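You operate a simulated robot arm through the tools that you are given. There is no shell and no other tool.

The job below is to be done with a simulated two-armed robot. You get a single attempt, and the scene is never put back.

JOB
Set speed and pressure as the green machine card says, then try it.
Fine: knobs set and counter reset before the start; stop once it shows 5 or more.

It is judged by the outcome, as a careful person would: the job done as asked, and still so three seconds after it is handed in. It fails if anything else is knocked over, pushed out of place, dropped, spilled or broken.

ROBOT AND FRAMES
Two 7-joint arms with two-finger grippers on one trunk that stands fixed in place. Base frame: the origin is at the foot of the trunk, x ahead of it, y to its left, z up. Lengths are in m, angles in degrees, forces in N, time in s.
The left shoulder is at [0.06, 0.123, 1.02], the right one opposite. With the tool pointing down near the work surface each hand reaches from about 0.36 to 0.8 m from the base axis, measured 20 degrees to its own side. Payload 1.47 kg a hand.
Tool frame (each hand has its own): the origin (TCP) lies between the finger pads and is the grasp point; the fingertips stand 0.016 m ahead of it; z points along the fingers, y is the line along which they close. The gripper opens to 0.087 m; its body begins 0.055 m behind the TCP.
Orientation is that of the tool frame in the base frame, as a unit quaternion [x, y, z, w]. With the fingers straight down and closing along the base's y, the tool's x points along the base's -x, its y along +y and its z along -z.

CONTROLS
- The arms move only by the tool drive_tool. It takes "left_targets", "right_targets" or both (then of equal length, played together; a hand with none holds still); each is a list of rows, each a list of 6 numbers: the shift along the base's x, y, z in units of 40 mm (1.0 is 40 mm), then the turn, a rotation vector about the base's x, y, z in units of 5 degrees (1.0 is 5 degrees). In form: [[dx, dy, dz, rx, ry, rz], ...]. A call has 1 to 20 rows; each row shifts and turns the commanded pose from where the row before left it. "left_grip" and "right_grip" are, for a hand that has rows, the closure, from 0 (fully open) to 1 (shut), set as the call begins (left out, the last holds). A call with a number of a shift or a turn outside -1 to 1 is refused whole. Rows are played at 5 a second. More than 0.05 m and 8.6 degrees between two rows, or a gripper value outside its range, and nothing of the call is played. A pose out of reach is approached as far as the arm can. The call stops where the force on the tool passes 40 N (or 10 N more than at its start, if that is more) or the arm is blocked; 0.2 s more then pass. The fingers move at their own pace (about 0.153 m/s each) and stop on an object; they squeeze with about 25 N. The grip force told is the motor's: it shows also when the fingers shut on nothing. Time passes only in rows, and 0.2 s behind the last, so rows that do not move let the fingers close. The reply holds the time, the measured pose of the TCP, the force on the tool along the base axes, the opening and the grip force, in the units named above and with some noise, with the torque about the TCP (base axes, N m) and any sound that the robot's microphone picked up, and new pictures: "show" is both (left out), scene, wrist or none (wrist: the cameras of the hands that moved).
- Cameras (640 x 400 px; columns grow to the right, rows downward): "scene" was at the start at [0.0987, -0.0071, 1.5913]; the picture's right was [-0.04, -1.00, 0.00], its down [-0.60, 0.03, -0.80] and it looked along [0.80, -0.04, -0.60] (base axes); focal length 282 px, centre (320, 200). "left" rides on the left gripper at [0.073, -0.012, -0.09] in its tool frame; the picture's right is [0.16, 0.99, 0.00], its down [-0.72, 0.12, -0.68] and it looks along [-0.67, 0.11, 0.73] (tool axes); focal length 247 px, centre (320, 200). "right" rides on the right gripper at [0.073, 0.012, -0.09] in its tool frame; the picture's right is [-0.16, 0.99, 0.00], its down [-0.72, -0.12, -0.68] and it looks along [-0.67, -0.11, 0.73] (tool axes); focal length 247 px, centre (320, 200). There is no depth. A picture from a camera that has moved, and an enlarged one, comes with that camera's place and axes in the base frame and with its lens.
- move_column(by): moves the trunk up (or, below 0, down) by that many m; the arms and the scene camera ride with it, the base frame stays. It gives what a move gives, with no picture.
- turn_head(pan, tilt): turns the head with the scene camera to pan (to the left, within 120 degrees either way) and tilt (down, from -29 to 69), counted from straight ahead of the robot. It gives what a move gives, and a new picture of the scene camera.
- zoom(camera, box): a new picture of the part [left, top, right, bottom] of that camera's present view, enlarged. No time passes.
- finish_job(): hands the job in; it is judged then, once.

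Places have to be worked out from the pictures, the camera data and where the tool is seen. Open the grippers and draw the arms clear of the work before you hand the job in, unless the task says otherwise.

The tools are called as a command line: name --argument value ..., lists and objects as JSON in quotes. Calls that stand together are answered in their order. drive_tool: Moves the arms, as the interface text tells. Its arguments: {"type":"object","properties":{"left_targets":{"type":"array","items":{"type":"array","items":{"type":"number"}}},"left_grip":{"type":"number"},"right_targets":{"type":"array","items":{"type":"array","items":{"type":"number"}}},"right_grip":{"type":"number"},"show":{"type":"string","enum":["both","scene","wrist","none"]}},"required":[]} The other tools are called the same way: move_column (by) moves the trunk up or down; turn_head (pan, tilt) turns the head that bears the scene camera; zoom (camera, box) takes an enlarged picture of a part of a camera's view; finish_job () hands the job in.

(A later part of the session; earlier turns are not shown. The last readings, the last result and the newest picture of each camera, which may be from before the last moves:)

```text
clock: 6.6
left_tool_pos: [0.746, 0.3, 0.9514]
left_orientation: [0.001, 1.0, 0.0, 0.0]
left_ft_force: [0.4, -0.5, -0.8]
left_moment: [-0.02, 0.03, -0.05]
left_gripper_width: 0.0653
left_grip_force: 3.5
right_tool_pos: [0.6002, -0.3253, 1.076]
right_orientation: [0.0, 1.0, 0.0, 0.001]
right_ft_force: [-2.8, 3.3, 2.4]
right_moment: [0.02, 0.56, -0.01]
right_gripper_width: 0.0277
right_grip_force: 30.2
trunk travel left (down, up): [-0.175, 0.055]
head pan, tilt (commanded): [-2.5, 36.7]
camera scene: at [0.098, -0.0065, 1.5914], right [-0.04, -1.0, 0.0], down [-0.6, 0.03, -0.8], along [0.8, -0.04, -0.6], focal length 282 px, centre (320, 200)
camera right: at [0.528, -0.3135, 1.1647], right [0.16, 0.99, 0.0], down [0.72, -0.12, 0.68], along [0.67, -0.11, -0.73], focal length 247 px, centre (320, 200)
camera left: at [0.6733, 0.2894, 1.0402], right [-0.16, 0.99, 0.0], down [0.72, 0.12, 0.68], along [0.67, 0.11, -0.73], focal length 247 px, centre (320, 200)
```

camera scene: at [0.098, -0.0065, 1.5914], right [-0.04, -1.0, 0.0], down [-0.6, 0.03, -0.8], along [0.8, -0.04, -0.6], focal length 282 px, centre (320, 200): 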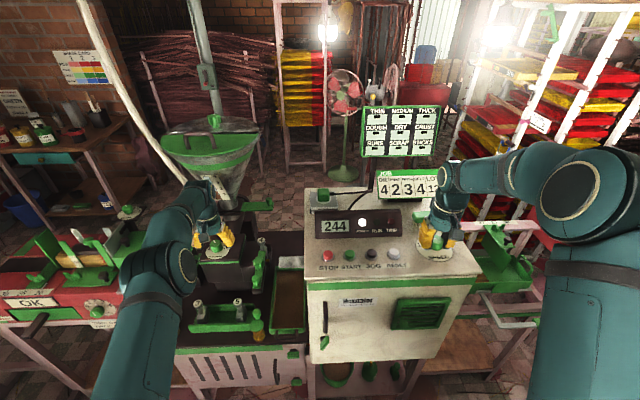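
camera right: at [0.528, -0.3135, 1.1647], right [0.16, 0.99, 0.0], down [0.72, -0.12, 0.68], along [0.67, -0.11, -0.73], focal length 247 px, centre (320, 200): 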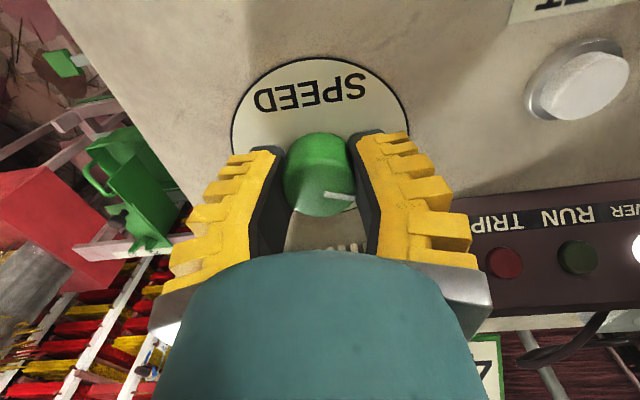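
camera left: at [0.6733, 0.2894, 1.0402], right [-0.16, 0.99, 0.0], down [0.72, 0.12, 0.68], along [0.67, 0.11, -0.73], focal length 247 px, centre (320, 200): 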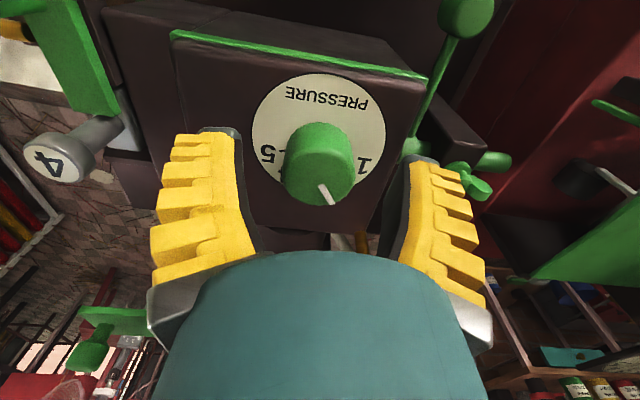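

The right hand now holds the speed knob. I turn it clockwise about 35° (from 1 toward 2) while the left hand closes on the pressure knob.

drive_tool --right_targets '[[0, 0, 0, 0, 0, -1], [0, 0, 0, 0, 0, -1], [0, 0, 0, 0, 0, -1], [0, 0, 0, 0, 0, -1], [0, 0, 0, 0, 0, -1], [0, 0, 0, 0, 0, -1], [0, 0, 0, 0, 0, -1], [0, 0, 0, 0, 0, 0]]' --left_targets '[[0, 0, 0, 0, 0, 0], [0, 0, 0, 0, 0, 0], [0, 0, 0, 0, 0, 0], [0, 0, 0, 0, 0, 0], [0, 0, 0, 0, 0, 0], [0, 0, 0, 0, 0, 0], [0, 0, 0, 0, 0, 0], [0, 0, 0, 0, 0, 0]]' --right_grip 1 --left_grip 1 --show "both"

```text
clock: 8.4
left_tool_pos: [0.7458, 0.3, 0.9519]
left_orientation: [0.001, 1.0, 0.0, 0.001]
left_ft_force: [-3.7, -6.9, 6.0]
left_moment: [0.05, 0.22, -0.03]
left_gripper_width: 0.0267
left_grip_force: 29.6
right_tool_pos: [0.601, -0.326, 1.0766]
right_orientation: [0.302, 0.953, 0.001, 0.001]
right_ft_force: [2.4, 5.2, 3.0]
right_moment: [0.24, 0.2, -0.02]
right_gripper_width: 0.0265
right_grip_force: 30.2
trunk travel left (down, up): [-0.175, 0.055]
head pan, tilt (commanded): [-2.5, 36.7]
camera scene: at [0.0975, -0.0072, 1.5914], right [-0.04, -1.0, 0.0], down [-0.6, 0.03, -0.8], along [0.8, -0.04, -0.6], focal length 282 px, centre (320, 200)
camera right: at [0.5476, -0.2741, 1.1649], right [0.7, 0.72, 0.0], down [0.52, -0.51, 0.68], along [0.49, -0.47, -0.73], focal length 247 px, centre (320, 200)
camera left: at [0.6731, 0.2887, 1.0408], right [-0.16, 0.99, 0.0], down [0.72, 0.12, 0.68], along [0.67, 0.11, -0.73], focal length 247 px, centre (320, 200)
```

scene: 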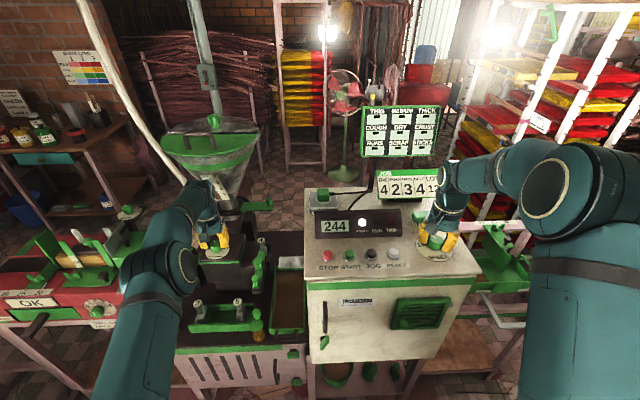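
right: 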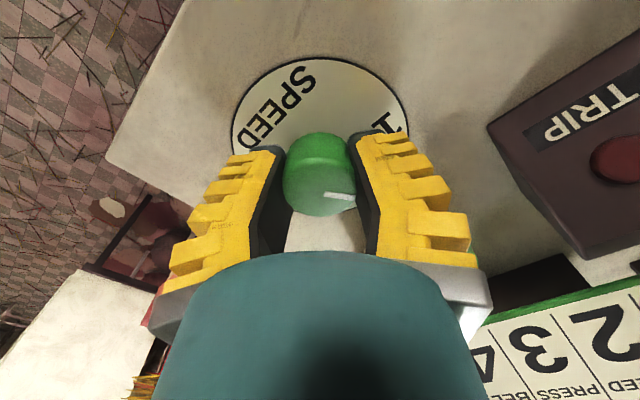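
left: 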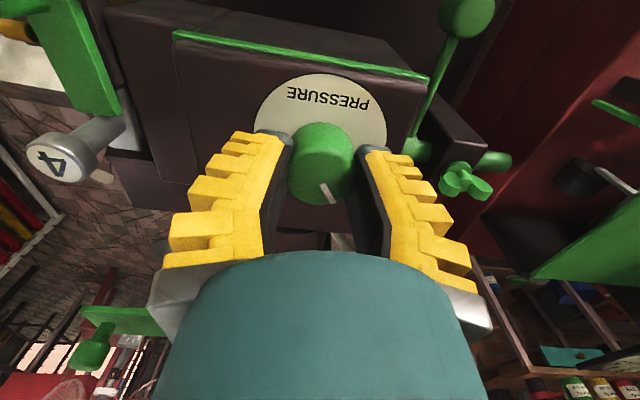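

The speed mark turned with the hand (35°). I now release and lift the right hand to check it, while the left hand turns the pressure knob clockwise 35° from 2 toward 3.

drive_tool --right_targets '[[0, 0, 0, 0, 0, 0], [0, 0, 0, 0, 0, 0], [0, 0, 0.4, 0, 0, 0], [0, 0, 0.5, 0, 0, 0], [0, 0, 0.5, 0, 0, 0], [0, 0, 0.5, 0, 0, 0], [0, 0, 0.6, 0, 0, 0], [0, 0, 0, 0, 0, 0]]' --left_targets '[[0, 0, 0, 0, 0, -1], [0, 0, 0, 0, 0, -1], [0, 0, 0, 0, 0, -1], [0, 0, 0, 0, 0, -1], [0, 0, 0, 0, 0, -1], [0, 0, 0, 0, 0, -1], [0, 0, 0, 0, 0, -1], [0, 0, 0, 0, 0, 0]]' --right_grip 0.2 --left_grip 1 --show "both"

```text
clock: 10.2
left_tool_pos: [0.7451, 0.3001, 0.9519]
left_orientation: [0.302, 0.953, 0.0, 0.0]
left_ft_force: [-3.9, -5.7, 4.7]
left_moment: [0.05, -0.04, -0.04]
left_gripper_width: 0.0267
left_grip_force: 29.9
right_tool_pos: [0.6001, -0.3272, 1.176]
right_orientation: [0.301, 0.954, 0.0, 0.0]
right_ft_force: [-0.9, 0.0, -0.6]
right_moment: [0.0, 0.02, 0.03]
right_gripper_width: 0.0729
right_grip_force: 2.2
trunk travel left (down, up): [-0.175, 0.055]
head pan, tilt (commanded): [-2.5, 36.7]
camera scene: at [0.0974, -0.008, 1.5914], right [-0.04, -1.0, 0.0], down [-0.6, 0.03, -0.8], along [0.8, -0.04, -0.6], focal length 282 px, centre (320, 200)
camera right: at [0.547, -0.2749, 1.2646], right [0.7, 0.72, 0.0], down [0.53, -0.51, 0.68], along [0.49, -0.47, -0.73], focal length 247 px, centre (320, 200)
camera left: at [0.6796, 0.3321, 1.0408], right [0.44, 0.9, 0.0], down [0.66, -0.32, 0.68], along [0.61, -0.3, -0.73], focal length 247 px, centre (320, 200)
```

scene: 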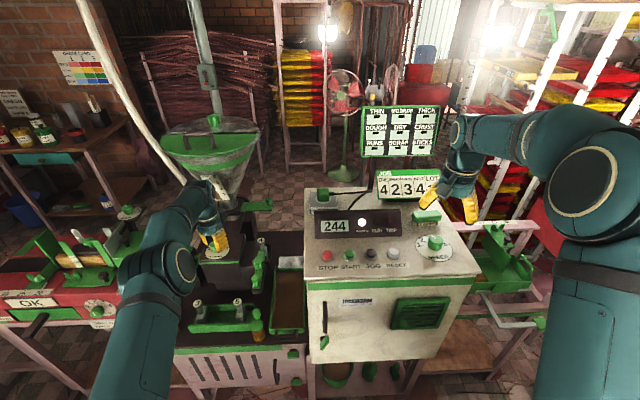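
right: 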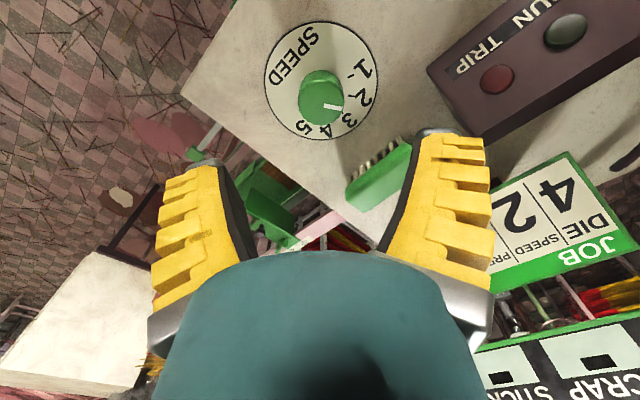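
left: 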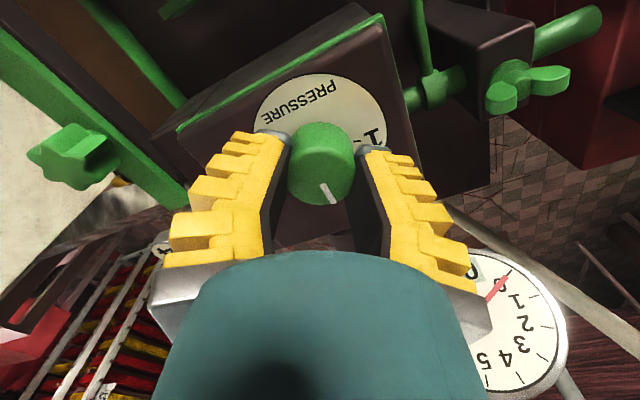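

Zooming on the released speed dial to compare its mark with tick 2.

zoom --camera "right" --box '[260, 20, 380, 145]'

zoom --camera "right" --box '[290, 60, 370, 140]'

zoom --camera "scene" --box '[400, 220, 470, 275]'

```text
3.20 times, centred on (320, 82) of right
camera zoom: at [0.547, -0.2749, 1.2646], right [0.7, 0.72, 0.0], down [0.53, -0.51, 0.68], along [0.49, -0.47, -0.73], focal length 790 px, centre (320, 576)
```

zoom: 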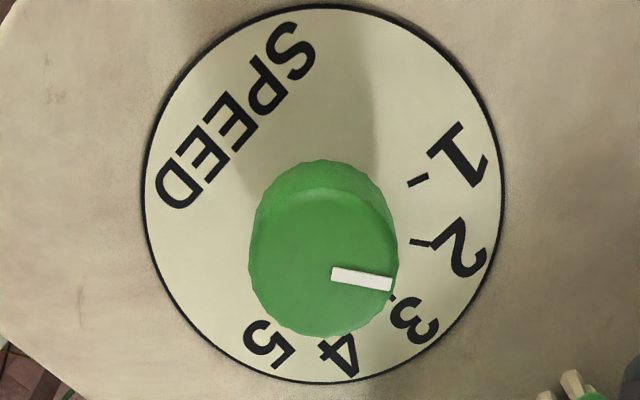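

```text
5.00 times, centred on (330, 100) of right
camera zoom: at [0.547, -0.2749, 1.2646], right [0.7, 0.72, 0.0], down [0.53, -0.51, 0.68], along [0.49, -0.47, -0.73], focal length 1235 px, centre (270, 700)
```

zoom: 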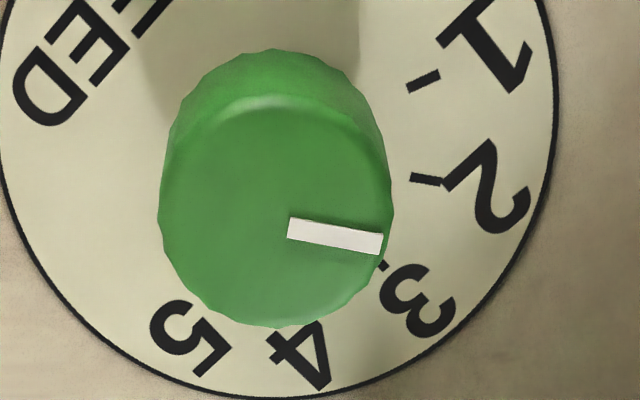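

```text
7.27 times, centred on (435, 248) of scene
camera zoom: at [0.0974, -0.008, 1.5914], right [-0.04, -1.0, 0.0], down [-0.6, 0.03, -0.8], along [0.8, -0.04, -0.6], focal length 2048 px, centre (-516, -146)
```

zoom: 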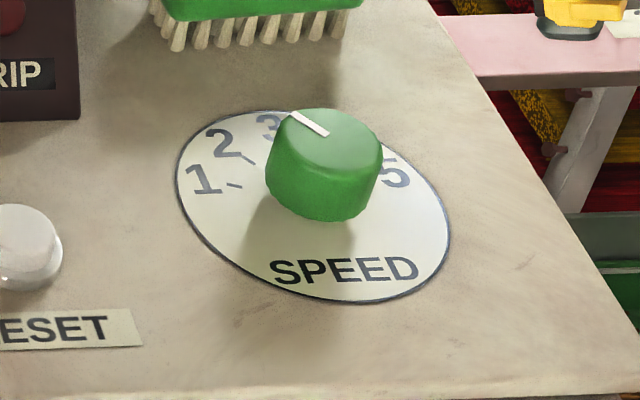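

Speed's mark is parallel with tick 2 in both views, so SPEED = 2. Now the left hand releases and lifts to check PRESSURE, while the right hand turns back and moves closed to above RESET.

drive_tool --right_targets '[[-0.078, 0.347, 0, 0, 0, 0.875], [-0.078, 0.347, 0, 0, 0, 0.875], [-0.078, 0.347, 0, 0, 0, 0.875], [-0.078, 0.347, 0, 0, 0, 0.875], [-0.078, 0.347, 0, 0, 0, 0.875], [-0.078, 0.347, 0, 0, 0, 0.875], [-0.078, 0.347, 0, 0, 0, 0.875], [-0.078, 0.347, 0, 0, 0, 0.875]]' --left_targets '[[0, 0, 0, 0, 0, 0], [0, 0, 0, 0, 0, 0], [0, 0, 0.4, 0, 0, 0], [0, 0, 0.5, 0, 0, 0], [0, 0, 0.5, 0, 0, 0], [0, 0, 0.5, 0, 0, 0], [0, 0, 0.6, 0, 0, 0], [0, 0, 0, 0, 0, 0]]' --right_grip 1 --left_grip 0.3 --show "both"

```text
clock: 12.2
left_tool_pos: [0.7307, 0.2989, 1.014]
left_orientation: [0.303, 0.952, -0.015, -0.034]
left_ft_force: [-0.5, -0.1, 0.7]
left_moment: [0.02, 0.0, -0.01]
left_gripper_width: 0.0655
left_grip_force: 3.0
right_tool_pos: [0.5721, -0.2148, 1.1791]
right_orientation: [0.0, 1.0, 0.0, 0.0]
right_ft_force: [0.4, -0.5, -0.7]
right_moment: [0.03, -0.01, 0.0]
right_gripper_width: 0.0002
right_grip_force: 24.5
trunk travel left (down, up): [-0.175, 0.055]
head pan, tilt (commanded): [-2.5, 36.7]
stopped in row 8 (left hand): the arm was blocked; the commanded pose is now the measured one
camera scene: at [0.0942, -0.0062, 1.5933], right [-0.04, -1.0, 0.0], down [-0.59, 0.03, -0.8], along [0.8, -0.04, -0.6], focal length 282 px, centre (320, 200)
camera right: at [0.4995, -0.2024, 1.2677], right [0.16, 0.99, 0.0], down [0.72, -0.12, 0.68], along [0.67, -0.11, -0.73], focal length 247 px, centre (320, 200)
camera left: at [0.6714, 0.3325, 1.1076], right [0.44, 0.9, -0.04], down [0.71, -0.32, 0.63], along [0.55, -0.31, -0.77], focal length 247 px, centre (320, 200)
```

scene: 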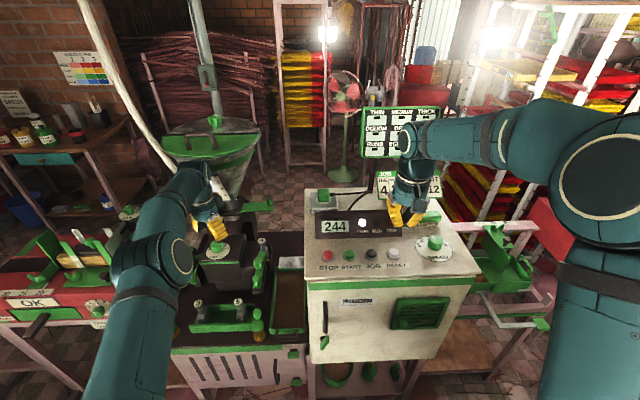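
right: 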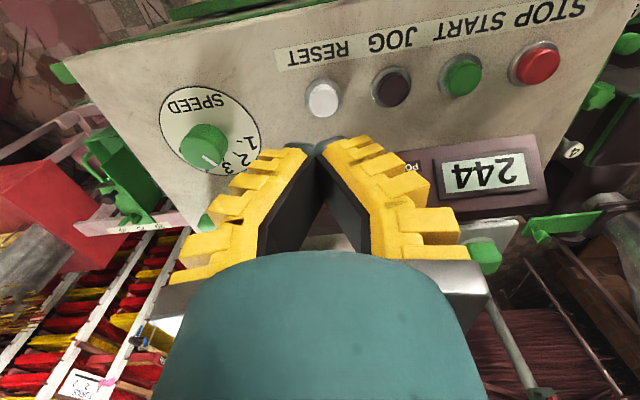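
left: 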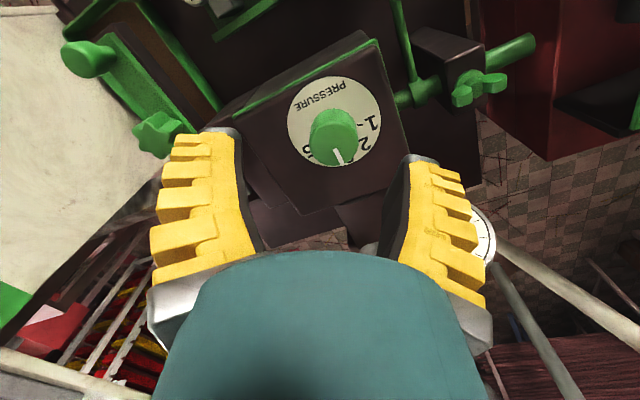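

The left hand's lift was blocked (tool force is zero, so perhaps the wrist touches the hopper or the arm is at its limit). I look closely before moving.

zoom --camera "scene" --box '[110, 100, 290, 280]'

zoom --camera "left" --box '[270, 60, 400, 180]'

zoom --camera "right" --box '[270, 30, 590, 230]'

```text
2.22 times, centred on (200, 190) of scene
camera zoom: at [0.0942, -0.0062, 1.5933], right [-0.04, -1.0, 0.0], down [-0.59, 0.03, -0.8], along [0.8, -0.04, -0.6], focal length 626 px, centre (587, 222)
```

zoom: 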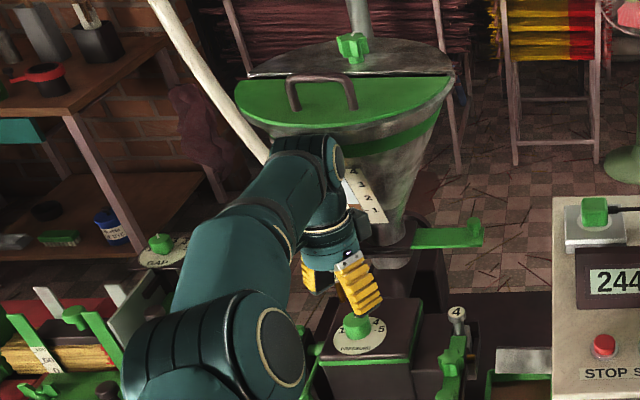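

```text
3.33 times, centred on (335, 120) of left
camera zoom: at [0.6714, 0.3325, 1.1076], right [0.44, 0.9, -0.04], down [0.71, -0.32, 0.63], along [0.55, -0.31, -0.77], focal length 823 px, centre (270, 467)
```

zoom: 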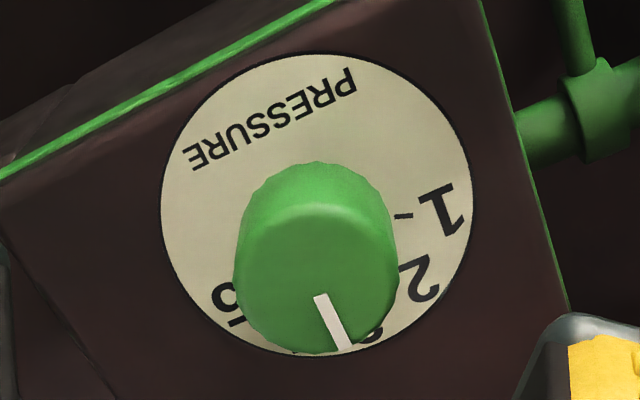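

```text
2.00 times, centred on (430, 130) of right
camera zoom: at [0.4995, -0.2024, 1.2677], right [0.16, 0.99, 0.0], down [0.72, -0.12, 0.68], along [0.67, -0.11, -0.73], focal length 494 px, centre (100, 340)
```

zoom: 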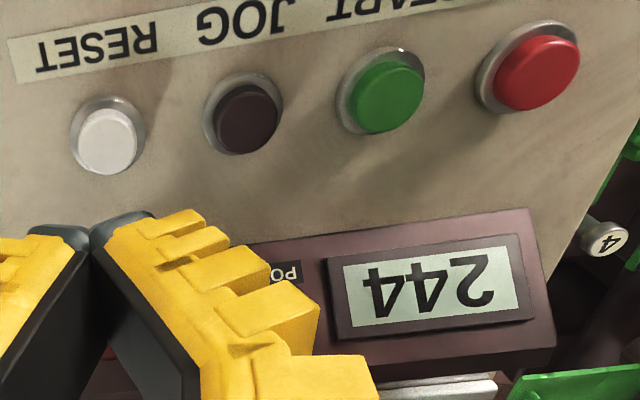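

The left wrist sits right under the flaring hopper rim, so lifting straight up is blocked there. I draw the left hand back (−x) first, away from the hopper, without raising it.

drive_tool --left_targets '[[-0.5, 0, -0.05, 0, 0, 0], [-0.8, 0, 0, 0, 0, 0], [-0.9, 0, 0, 0, 0, 0], [-0.9, 0, 0, 0, 0, 0]]' --show "both"

```text
clock: 13.2
left_tool_pos: [0.6101, 0.2951, 1.013]
left_orientation: [0.305, 0.952, -0.013, -0.032]
left_ft_force: [0.1, 0.1, 0.8]
left_moment: [-0.06, 0.0, -0.01]
left_gripper_width: 0.0656
left_grip_force: 3.2
right_tool_pos: [0.5749, -0.2146, 1.1769]
right_orientation: [0.0, 1.0, -0.001, 0.0]
right_ft_force: [-1.3, -0.1, -0.5]
right_moment: [0.01, -0.03, -0.02]
right_gripper_width: 0.0
right_grip_force: 25.0
trunk travel left (down, up): [-0.175, 0.055]
head pan, tilt (commanded): [-2.5, 36.7]
camera scene: at [0.0978, -0.0067, 1.5914], right [-0.04, -1.0, 0.0], down [-0.6, 0.03, -0.8], along [0.8, -0.04, -0.6], focal length 282 px, centre (320, 200)
camera left: at [0.5507, 0.3293, 1.1058], right [0.44, 0.9, -0.04], down [0.7, -0.32, 0.64], along [0.56, -0.31, -0.77], focal length 247 px, centre (320, 200)
```

scene: 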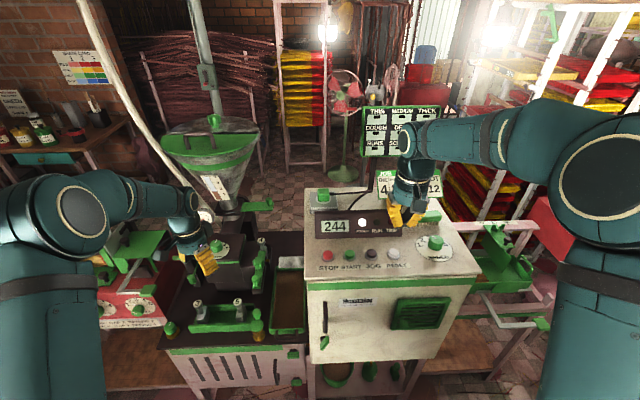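
left: 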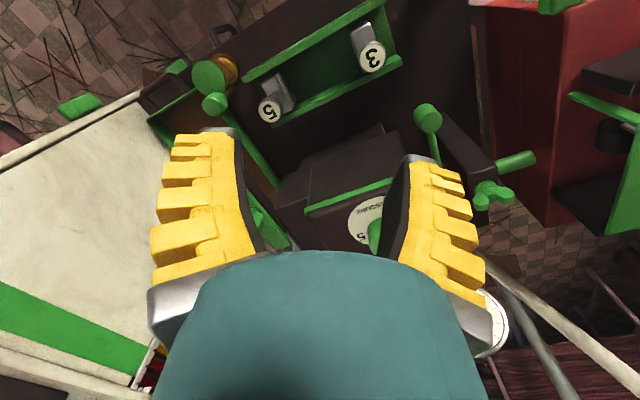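

The left hand is free. I straighten and raise it well clear, then compare the hopper and the pressure dial with the earlier pictures.

drive_tool --left_targets '[[-0.3, 0, 0.3, 0, -0.79, 0], [-0.4, 0, 0.6, 0, 0, 1], [-0.4, 0, 0.6, 0, 0, 1], [-0.4, 0, 0.6, 0, 0, 1], [-0.4, 0, 0.6, 0, 0, 1], [-0.4, 0, 0.6, 0, 0, 1], [-0.3, 0, 0.6, 0, 0, 1], [-0.3, 0, 0.6, 0, 0, 1]]' --show "both"

```text
clock: 15.0
left_tool_pos: [0.4932, 0.2959, 1.1913]
left_orientation: [0.005, 1.0, -0.004, 0.002]
left_ft_force: [-0.3, -0.5, 0.8]
left_moment: [0.01, 0.03, 0.0]
left_gripper_width: 0.0653
left_grip_force: 3.0
right_tool_pos: [0.5742, -0.2141, 1.1763]
right_orientation: [-0.001, 1.0, 0.0, 0.0]
right_ft_force: [-0.2, 0.0, 0.2]
right_moment: [0.02, 0.02, 0.0]
right_gripper_width: 0.0001
right_grip_force: 24.5
trunk travel left (down, up): [-0.175, 0.055]
head pan, tilt (commanded): [-2.5, 36.7]
camera scene: at [0.0977, -0.0071, 1.5914], right [-0.04, -1.0, 0.0], down [-0.6, 0.03, -0.8], along [0.8, -0.04, -0.6], focal length 282 px, centre (320, 200)
camera left: at [0.4212, 0.2855, 1.2809], right [-0.15, 0.99, -0.01], down [0.72, 0.11, 0.68], along [0.67, 0.1, -0.73], focal length 247 px, centre (320, 200)
```

scene: 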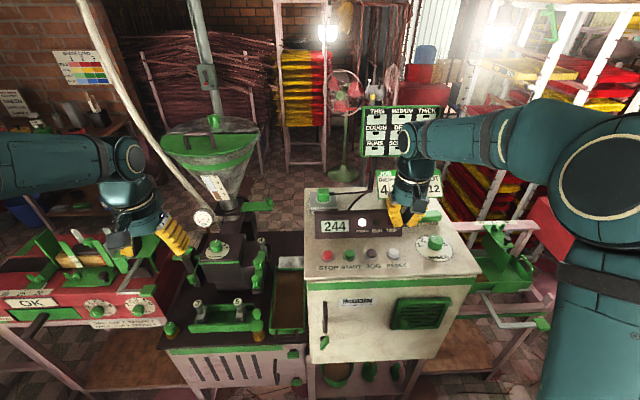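
left: 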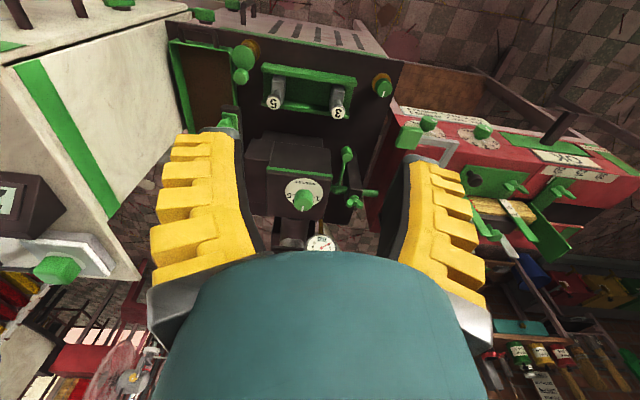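

zoom --camera "scene" --box '[140, 110, 280, 220]'

zoom --camera "scene" --box '[190, 225, 250, 275]'

zoom --camera "left" --box '[270, 160, 340, 220]'

zoom --camera "scene" --box '[170, 190, 290, 290]'

```text
3.64 times, centred on (210, 165) of scene
camera zoom: at [0.0977, -0.0071, 1.5914], right [-0.04, -1.0, 0.0], down [-0.6, 0.03, -0.8], along [0.8, -0.04, -0.6], focal length 1024 px, centre (720, 327)
```

zoom: 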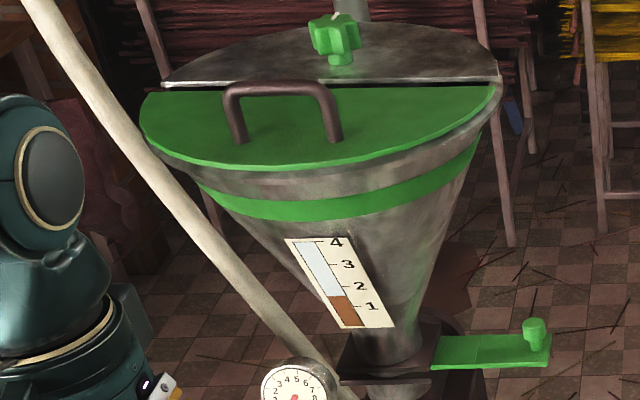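

```text
8.00 times, centred on (220, 250) of scene
camera zoom: at [0.0977, -0.0071, 1.5914], right [-0.04, -1.0, 0.0], down [-0.6, 0.03, -0.8], along [0.8, -0.04, -0.6], focal length 2253 px, centre (1120, -200)
```

zoom: 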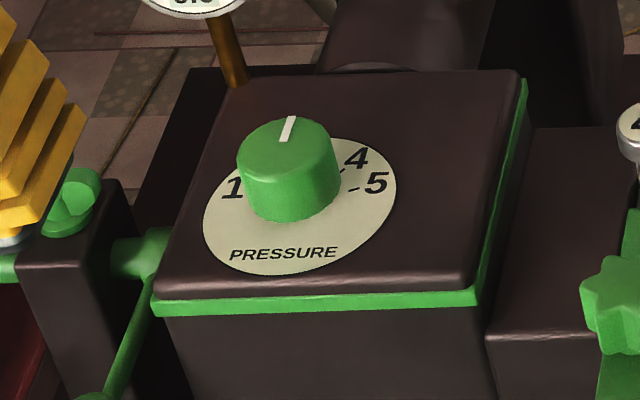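

```text
6.67 times, centred on (305, 190) of left
camera zoom: at [0.4212, 0.2855, 1.2809], right [-0.15, 0.99, -0.01], down [0.72, 0.11, 0.68], along [0.67, 0.1, -0.73], focal length 1646 px, centre (420, 267)
```

zoom: 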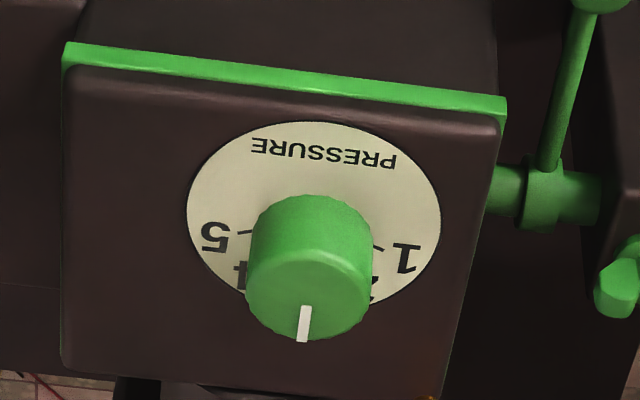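

```text
4.00 times, centred on (230, 240) of scene
camera zoom: at [0.0977, -0.0071, 1.5914], right [-0.04, -1.0, 0.0], down [-0.6, 0.03, -0.8], along [0.8, -0.04, -0.6], focal length 1127 px, centre (680, 40)
```

zoom: 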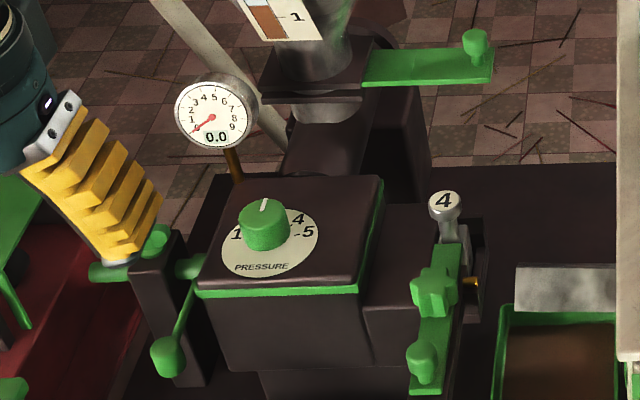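

Hopper and gauge are unmoved, and the pressure mark points straight along +x, i.e. PRESSURE = 3. Buttons lie at x≈0.575 with y: RESET −0.211, JOG −0.158, START −0.105, STOP −0.052; I lower the closed right fingertips to just above RESET.

drive_tool --right_targets '[[0, 0.075, -0.6, 0, 0, 0], [0, 0, -0.6, 0, 0, 0], [0, 0, -0.6, 0, 0, 0], [0, 0, 0, 0, 0, 0]]' --right_grip 1 --show "both"

```text
clock: 16.0
left_tool_pos: [0.4941, 0.2951, 1.1912]
left_orientation: [0.005, 1.0, -0.003, 0.002]
left_ft_force: [-0.4, -0.9, 0.5]
left_moment: [0.03, 0.02, 0.01]
left_gripper_width: 0.0655
left_grip_force: 3.2
right_tool_pos: [0.5756, -0.2115, 1.1044]
right_orientation: [0.0, 1.0, -0.001, 0.0]
right_ft_force: [-0.3, -0.3, 0.1]
right_moment: [-0.03, -0.02, -0.01]
right_gripper_width: 0.0
right_grip_force: 25.5
trunk travel left (down, up): [-0.175, 0.055]
head pan, tilt (commanded): [-2.5, 36.7]
camera scene: at [0.0983, -0.007, 1.5914], right [-0.04, -1.0, 0.0], down [-0.6, 0.03, -0.8], along [0.8, -0.04, -0.6], focal length 282 px, centre (320, 200)
camera right: at [0.5027, -0.1996, 1.1928], right [0.16, 0.99, 0.0], down [0.72, -0.12, 0.68], along [0.67, -0.11, -0.73], focal length 247 px, centre (320, 200)
```

scene: 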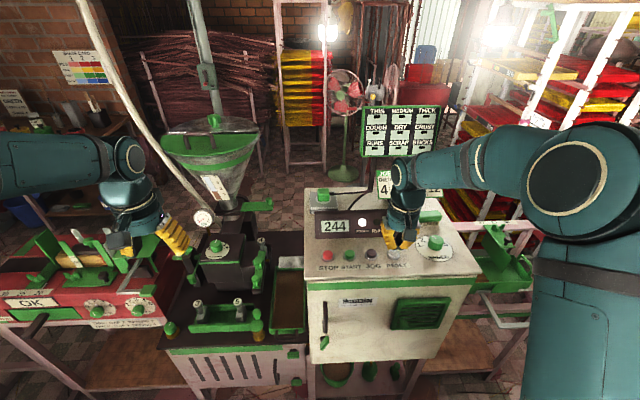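
right: 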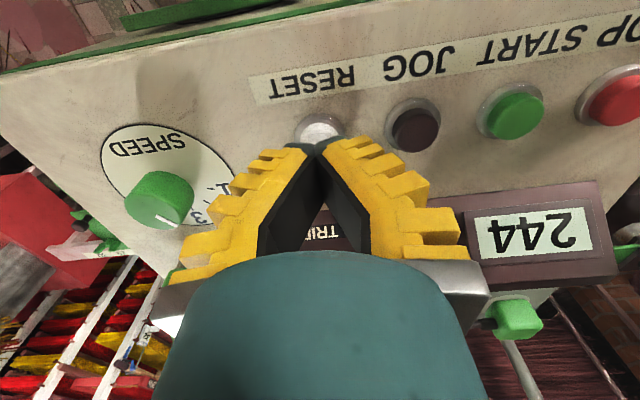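

The fingertips are right over RESET. I press down in small steps and watch the counter.

drive_tool --right_targets '[[0, 0, -0.15, 0, 0, 0], [0, 0, -0.1, 0, 0, 0], [0, 0, -0.1, 0, 0, 0], [0, 0, -0.1, 0, 0, 0], [0, 0, -0.1, 0, 0, 0]]' --right_grip 1 --show "both"

```text
clock: 17.2
left_tool_pos: [0.4945, 0.2958, 1.1925]
left_orientation: [0.005, 1.0, -0.004, 0.002]
left_ft_force: [-0.8, -0.1, -0.8]
left_moment: [-0.01, 0.01, -0.02]
left_gripper_width: 0.0654
left_grip_force: 2.9
right_tool_pos: [0.576, -0.2102, 1.082]
right_orientation: [0.0, 1.0, 0.0, 0.0]
right_ft_force: [-0.8, 0.4, -0.4]
right_moment: [0.03, 0.01, 0.0]
right_gripper_width: 0.0
right_grip_force: 24.9
trunk travel left (down, up): [-0.175, 0.055]
head pan, tilt (commanded): [-2.5, 36.7]
camera scene: at [0.0987, -0.0071, 1.5913], right [-0.04, -1.0, 0.0], down [-0.6, 0.03, -0.8], along [0.8, -0.04, -0.6], focal length 282 px, centre (320, 200)
camera right: at [0.5033, -0.1997, 1.1705], right [0.16, 0.99, 0.0], down [0.72, -0.12, 0.68], along [0.67, -0.11, -0.73], focal length 247 px, centre (320, 200)
```

scene: 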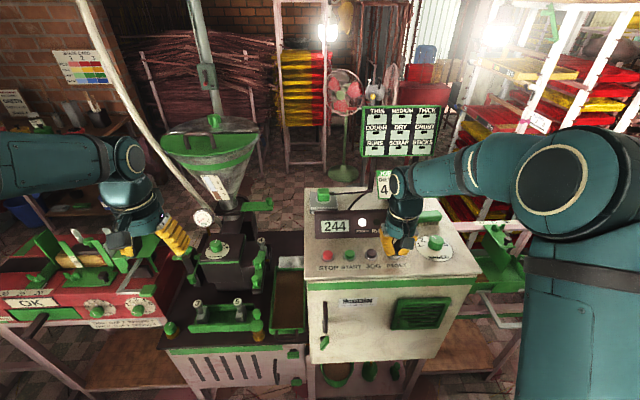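
right: 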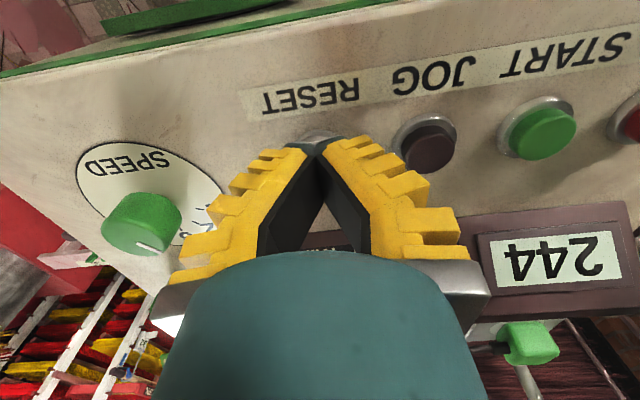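

No contact yet at tip height 1.066 and the counter still shows 244; I continue pressing in small steps.

drive_tool --right_targets '[[0, 0, -0.075, 0, 0, 0], [0, 0, -0.075, 0, 0, 0], [0, 0, -0.05, 0, 0, 0], [0, 0, 0, 0, 0, 0]]' --right_grip 1 --show "both"

```text
clock: 18.2
left_tool_pos: [0.4958, 0.2953, 1.191]
left_orientation: [0.005, 1.0, -0.003, 0.001]
left_ft_force: [-0.6, -0.2, -0.2]
left_moment: [-0.01, -0.03, -0.02]
left_gripper_width: 0.0654
left_grip_force: 3.0
right_tool_pos: [0.575, -0.2124, 1.0745]
right_orientation: [-0.001, 1.0, 0.0, 0.0]
right_ft_force: [0.7, 0.9, 2.1]
right_moment: [0.0, -0.04, 0.03]
right_gripper_width: 0.0061
right_grip_force: 28.3
trunk travel left (down, up): [-0.175, 0.055]
head pan, tilt (commanded): [-2.5, 36.7]
heard: click
camera scene: at [0.0985, -0.007, 1.5913], right [-0.04, -1.0, 0.0], down [-0.6, 0.03, -0.8], along [0.8, -0.04, -0.6], focal length 282 px, centre (320, 200)
camera right: at [0.5028, -0.1995, 1.1626], right [0.16, 0.99, 0.0], down [0.72, -0.12, 0.68], along [0.67, -0.11, -0.73], focal length 247 px, centre (320, 200)
```

scene: 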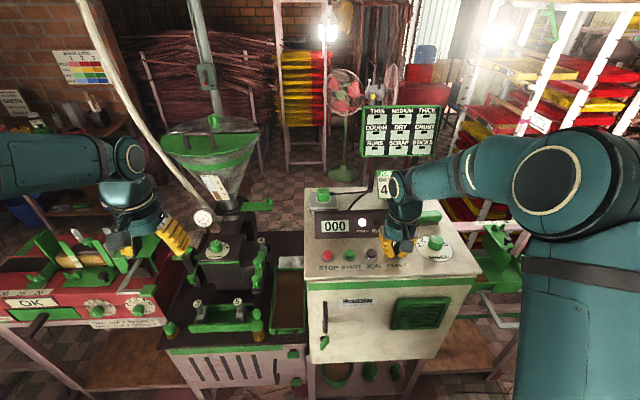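
right: 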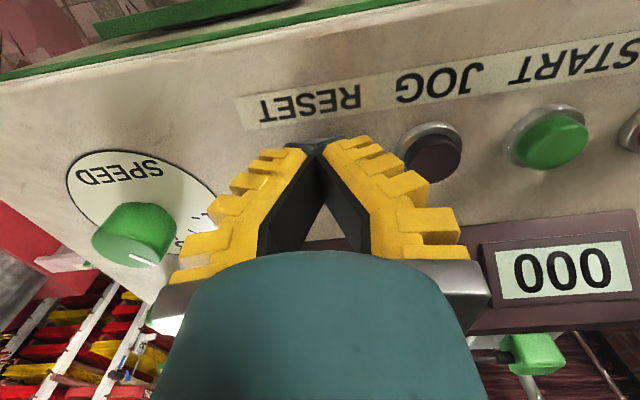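

A click was heard and the counter shows 000. I lift and move the fingertips over to START (y≈−0.105), above JOG's height.

drive_tool --right_targets '[[0, 0, 0.5, 0, 0, 0], [0, 0, 0.5, 0, 0, 0], [0, 0.9, 0, 0, 0, 0], [0, 0.9, 0, 0, 0, 0], [0, 0.88, 0, 0, 0, 0], [0, 0, 0, 0, 0, 0]]' --right_grip 1 --show "both"

```text
clock: 19.6
left_tool_pos: [0.4949, 0.2944, 1.1913]
left_orientation: [0.006, 1.0, -0.004, 0.001]
left_ft_force: [0.3, 0.1, 0.2]
left_moment: [-0.02, -0.02, 0.0]
left_gripper_width: 0.0654
left_grip_force: 2.8
right_tool_pos: [0.5755, -0.1045, 1.1144]
right_orientation: [0.001, 1.0, 0.001, 0.001]
right_ft_force: [0.6, 0.0, -0.3]
right_moment: [-0.01, 0.05, 0.03]
right_gripper_width: 0.0001
right_grip_force: 28.4
trunk travel left (down, up): [-0.175, 0.055]
head pan, tilt (commanded): [-2.5, 36.7]
camera scene: at [0.0984, -0.008, 1.5913], right [-0.04, -1.0, 0.0], down [-0.6, 0.03, -0.8], along [0.8, -0.04, -0.6], focal length 282 px, centre (320, 200)
camera right: at [0.5027, -0.0927, 1.2027], right [0.16, 0.99, 0.0], down [0.72, -0.12, 0.68], along [0.67, -0.11, -0.73], focal length 247 px, centre (320, 200)
```

scene: 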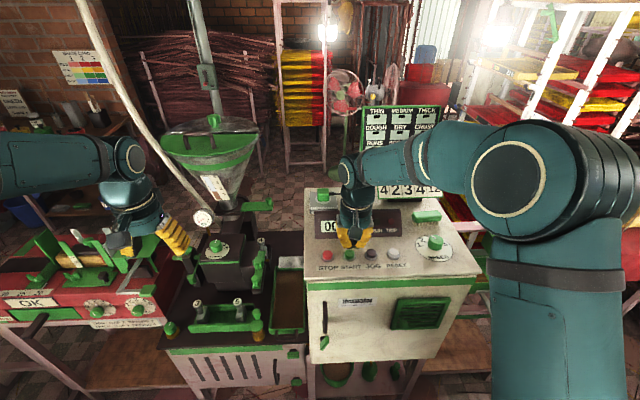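
right: 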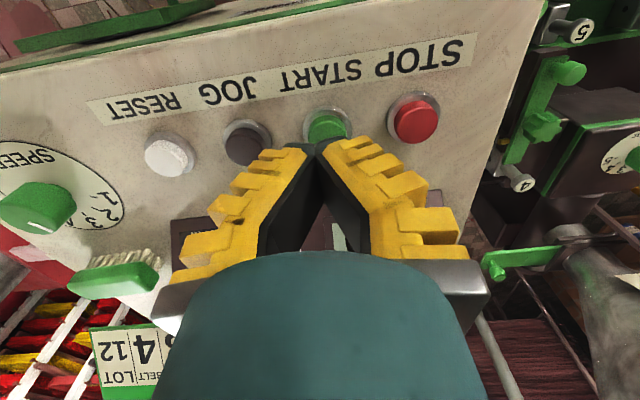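

Counter is 000, SPEED 2, PRESSURE 3. START sits about 3 mm to the left of the tips; I correct, press START to the same depth that clicked before, lift, and go over to hover above STOP.

drive_tool --right_targets '[[0, 0.07, -0.5, 0, 0, 0], [0, 0, -0.25, 0, 0, 0], [0, 0, -0.15, 0, 0, 0], [0, 0, -0.1, 0, 0, 0], [0, 0, 0, 0, 0, 0], [0, 0, 0.5, 0, 0, 0], [0, 0, 0.4, 0, 0, 0], [0, 0.66, 0, 0, 0, 0], [0, 0.66, 0, 0, 0, 0]]' --right_grip 1 --show "both"

```text
clock: 21.6
left_tool_pos: [0.4952, 0.2956, 1.1913]
left_orientation: [0.005, 1.0, -0.004, 0.002]
left_ft_force: [-0.8, -0.4, 0.1]
left_moment: [0.01, 0.03, 0.02]
left_gripper_width: 0.0655
left_grip_force: 3.4
right_tool_pos: [0.5746, -0.0485, 1.109]
right_orientation: [-0.001, 1.0, 0.001, 0.0]
right_ft_force: [-0.1, -0.3, 0.1]
right_moment: [0.01, -0.02, -0.02]
right_gripper_width: 0.0
right_grip_force: 28.2
trunk travel left (down, up): [-0.175, 0.055]
head pan, tilt (commanded): [-2.5, 36.7]
heard: click
camera scene: at [0.0986, -0.0068, 1.5913], right [-0.04, -1.0, 0.0], down [-0.6, 0.03, -0.8], along [0.8, -0.04, -0.6], focal length 282 px, centre (320, 200)
camera right: at [0.5028, -0.037, 1.1989], right [0.16, 0.99, 0.0], down [0.72, -0.12, 0.68], along [0.67, -0.11, -0.73], focal length 247 px, centre (320, 200)
```

scene: 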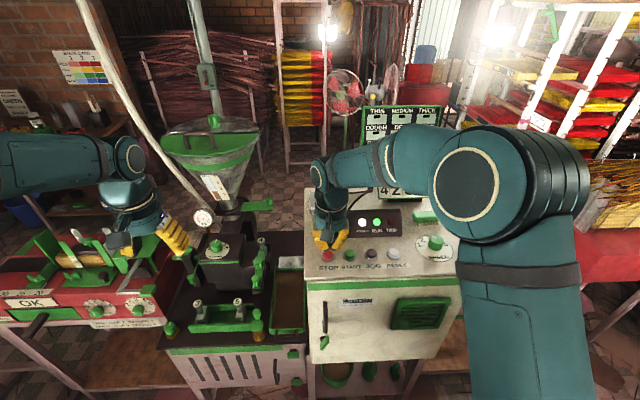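
right: 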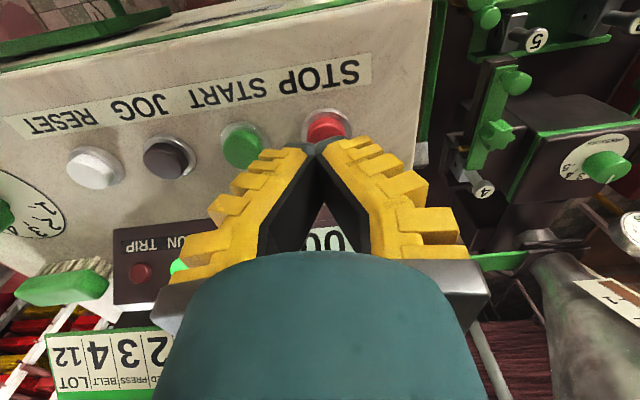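

RUN is lit and TRIP is off. The hand hides the display from the scene camera, so I zoom in on what each camera can see of the counter.

zoom --camera "right" --box '[280, 190, 380, 270]'

zoom --camera "scene" --box '[290, 190, 420, 280]'

zoom --camera "left" --box '[0, 100, 120, 260]'

zoom --camera "scene" --box '[170, 190, 290, 290]'

```text
5.00 times, centred on (330, 230) of right
camera zoom: at [0.5028, -0.037, 1.1989], right [0.16, 0.99, 0.0], down [0.72, -0.12, 0.68], along [0.67, -0.11, -0.73], focal length 1235 px, centre (270, 50)
```

zoom: 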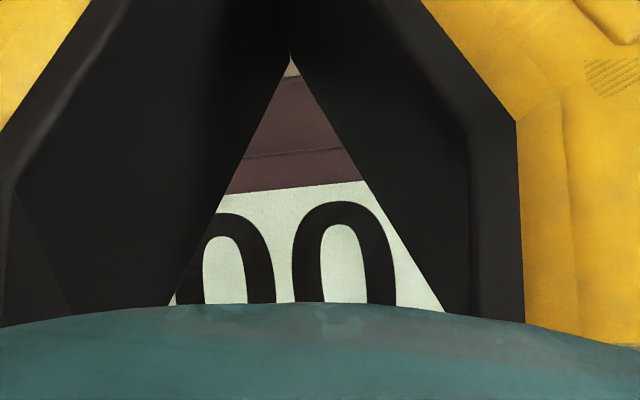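

```text
4.44 times, centred on (355, 235) of scene
camera zoom: at [0.0986, -0.0068, 1.5913], right [-0.04, -1.0, 0.0], down [-0.6, 0.03, -0.8], along [0.8, -0.04, -0.6], focal length 1252 px, centre (164, 44)
```

zoom: 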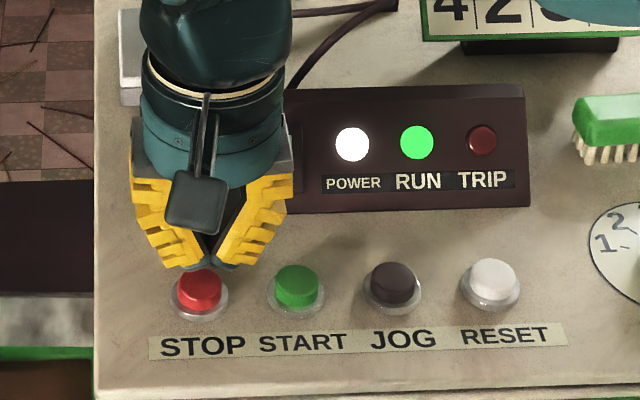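

```text
2.50 times, centred on (60, 180) of left
camera zoom: at [0.4221, 0.2858, 1.2804], right [-0.15, 0.99, -0.01], down [0.72, 0.11, 0.68], along [0.67, 0.1, -0.73], focal length 617 px, centre (970, 250)
```

zoom: 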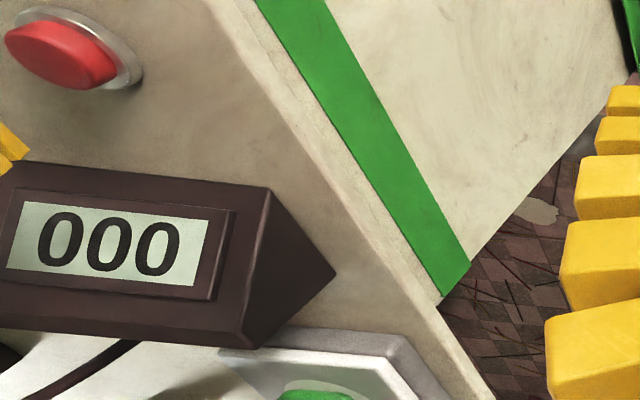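

```text
4.00 times, centred on (230, 240) of scene
camera zoom: at [0.0986, -0.0068, 1.5913], right [-0.04, -1.0, 0.0], down [-0.6, 0.03, -0.8], along [0.8, -0.04, -0.6], focal length 1127 px, centre (680, 40)
```

zoom: 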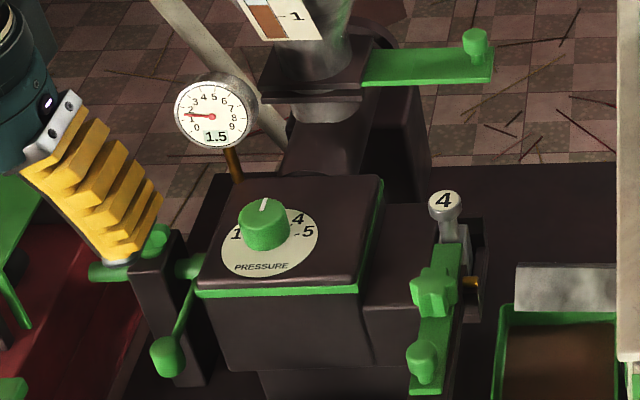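

The left camera sees the counter (000) and the gauge is rising (1.5). I hover a bit lower over STOP and let time pass while the machine runs.

drive_tool --right_targets '[[0, 0.05, -0.2, 0, 0, 0], [0, 0, -0.2, 0, 0, 0], [0, 0, 0, 0, 0, 0], [0, 0, 0, 0, 0, 0], [0, 0, 0, 0, 0, 0]]' --right_grip 1 --show "scene"

zoom --camera "left" --box '[0, 150, 80, 230]'

zoom --camera "scene" --box '[170, 190, 290, 290]'

```text
clock: 22.8
left_tool_pos: [0.4957, 0.2964, 1.1918]
left_orientation: [0.006, 1.0, -0.003, 0.001]
left_ft_force: [0.5, -0.5, -0.5]
left_moment: [0.0, 0.0, 0.01]
left_gripper_width: 0.0653
left_grip_force: 3.3
right_tool_pos: [0.5749, -0.0471, 1.095]
right_orientation: [-0.001, 1.0, 0.0, -0.001]
right_ft_force: [0.5, -0.1, -0.2]
right_moment: [0.02, 0.0, 0.01]
right_gripper_width: 0.0002
right_grip_force: 28.1
trunk travel left (down, up): [-0.175, 0.055]
head pan, tilt (commanded): [-2.5, 36.7]
camera scene: at [0.0986, -0.007, 1.5913], right [-0.04, -1.0, 0.0], down [-0.6, 0.03, -0.8], along [0.8, -0.04, -0.6], focal length 282 px, centre (320, 200)
```

scene: 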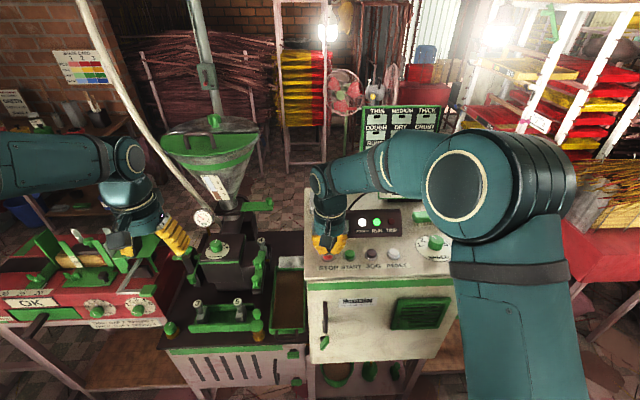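

```text
5.00 times, centred on (40, 190) of left
camera zoom: at [0.4221, 0.2856, 1.2804], right [-0.15, 0.99, -0.01], down [0.72, 0.11, 0.68], along [0.67, 0.1, -0.73], focal length 1235 px, centre (1720, 250)
```

zoom: 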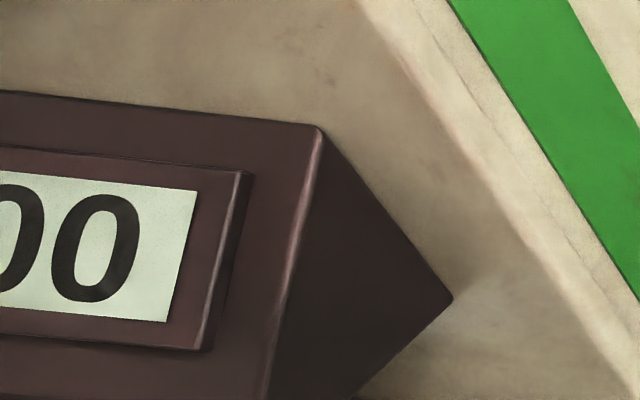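

```text
4.00 times, centred on (230, 240) of scene
camera zoom: at [0.0986, -0.007, 1.5913], right [-0.04, -1.0, 0.0], down [-0.6, 0.03, -0.8], along [0.8, -0.04, -0.6], focal length 1127 px, centre (680, 40)
```

zoom: 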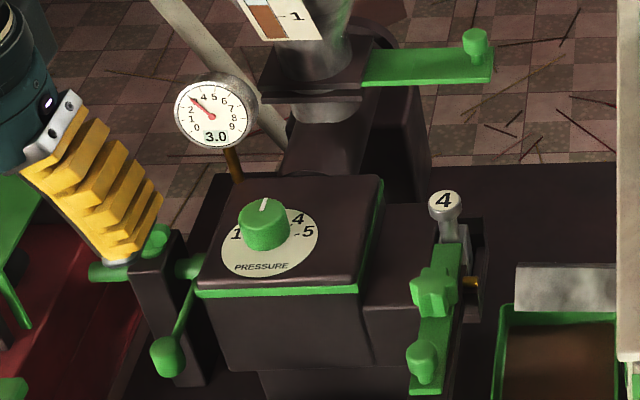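

The gauge has reached 3.0 and the machine runs untripped. I wait further and check the counter with the wider left-camera zoom.

drive_tool --right_targets '[[0, 0, 0, 0, 0, 0], [0, 0, 0, 0, 0, 0], [0, 0, 0, 0, 0, 0], [0, 0, 0, 0, 0, 0], [0, 0, 0, 0, 0, 0], [0, 0, 0, 0, 0, 0], [0, 0, 0, 0, 0, 0], [0, 0, 0, 0, 0, 0], [0, 0, 0, 0, 0, 0], [0, 0, 0, 0, 0, 0]]' --right_grip 1 --show "scene"

zoom --camera "left" --box '[0, 100, 120, 260]'

zoom --camera "scene" --box '[170, 190, 330, 340]'

```text
clock: 25.0
left_tool_pos: [0.496, 0.2967, 1.1914]
left_orientation: [0.005, 1.0, -0.003, 0.001]
left_ft_force: [-0.3, 0.3, 0.9]
left_moment: [-0.03, -0.03, 0.0]
left_gripper_width: 0.0652
left_grip_force: 3.5
right_tool_pos: [0.5753, -0.047, 1.0932]
right_orientation: [-0.001, 1.0, 0.0, 0.0]
right_ft_force: [0.4, -0.9, -1.1]
right_moment: [0.0, 0.05, 0.0]
right_gripper_width: 0.0
right_grip_force: 28.2
trunk travel left (down, up): [-0.175, 0.055]
head pan, tilt (commanded): [-2.5, 36.7]
camera scene: at [0.0986, -0.0071, 1.5913], right [-0.04, -1.0, 0.0], down [-0.6, 0.03, -0.8], along [0.8, -0.04, -0.6], focal length 282 px, centre (320, 200)
```

scene: 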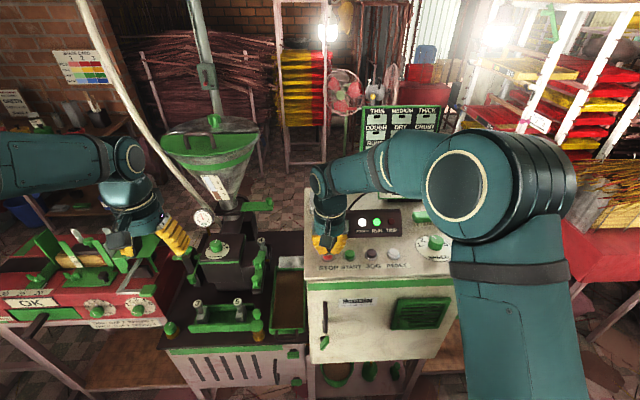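

```text
2.50 times, centred on (60, 180) of left
camera zoom: at [0.4222, 0.2856, 1.2804], right [-0.15, 0.99, -0.01], down [0.72, 0.11, 0.68], along [0.67, 0.1, -0.73], focal length 617 px, centre (970, 250)
```

zoom: 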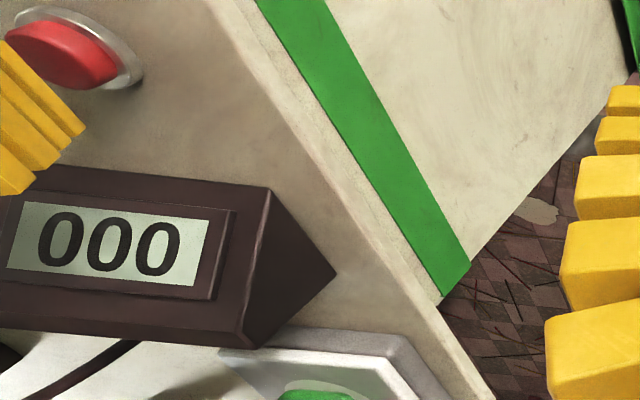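

```text
2.67 times, centred on (250, 265) of scene
camera zoom: at [0.0986, -0.0071, 1.5913], right [-0.04, -1.0, 0.0], down [-0.6, 0.03, -0.8], along [0.8, -0.04, -0.6], focal length 751 px, centre (507, 27)
```

zoom: 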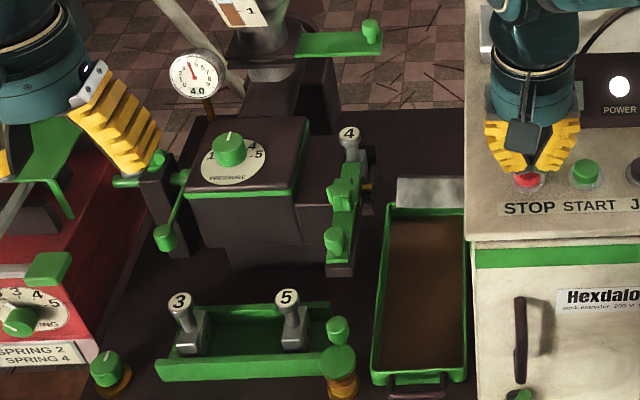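

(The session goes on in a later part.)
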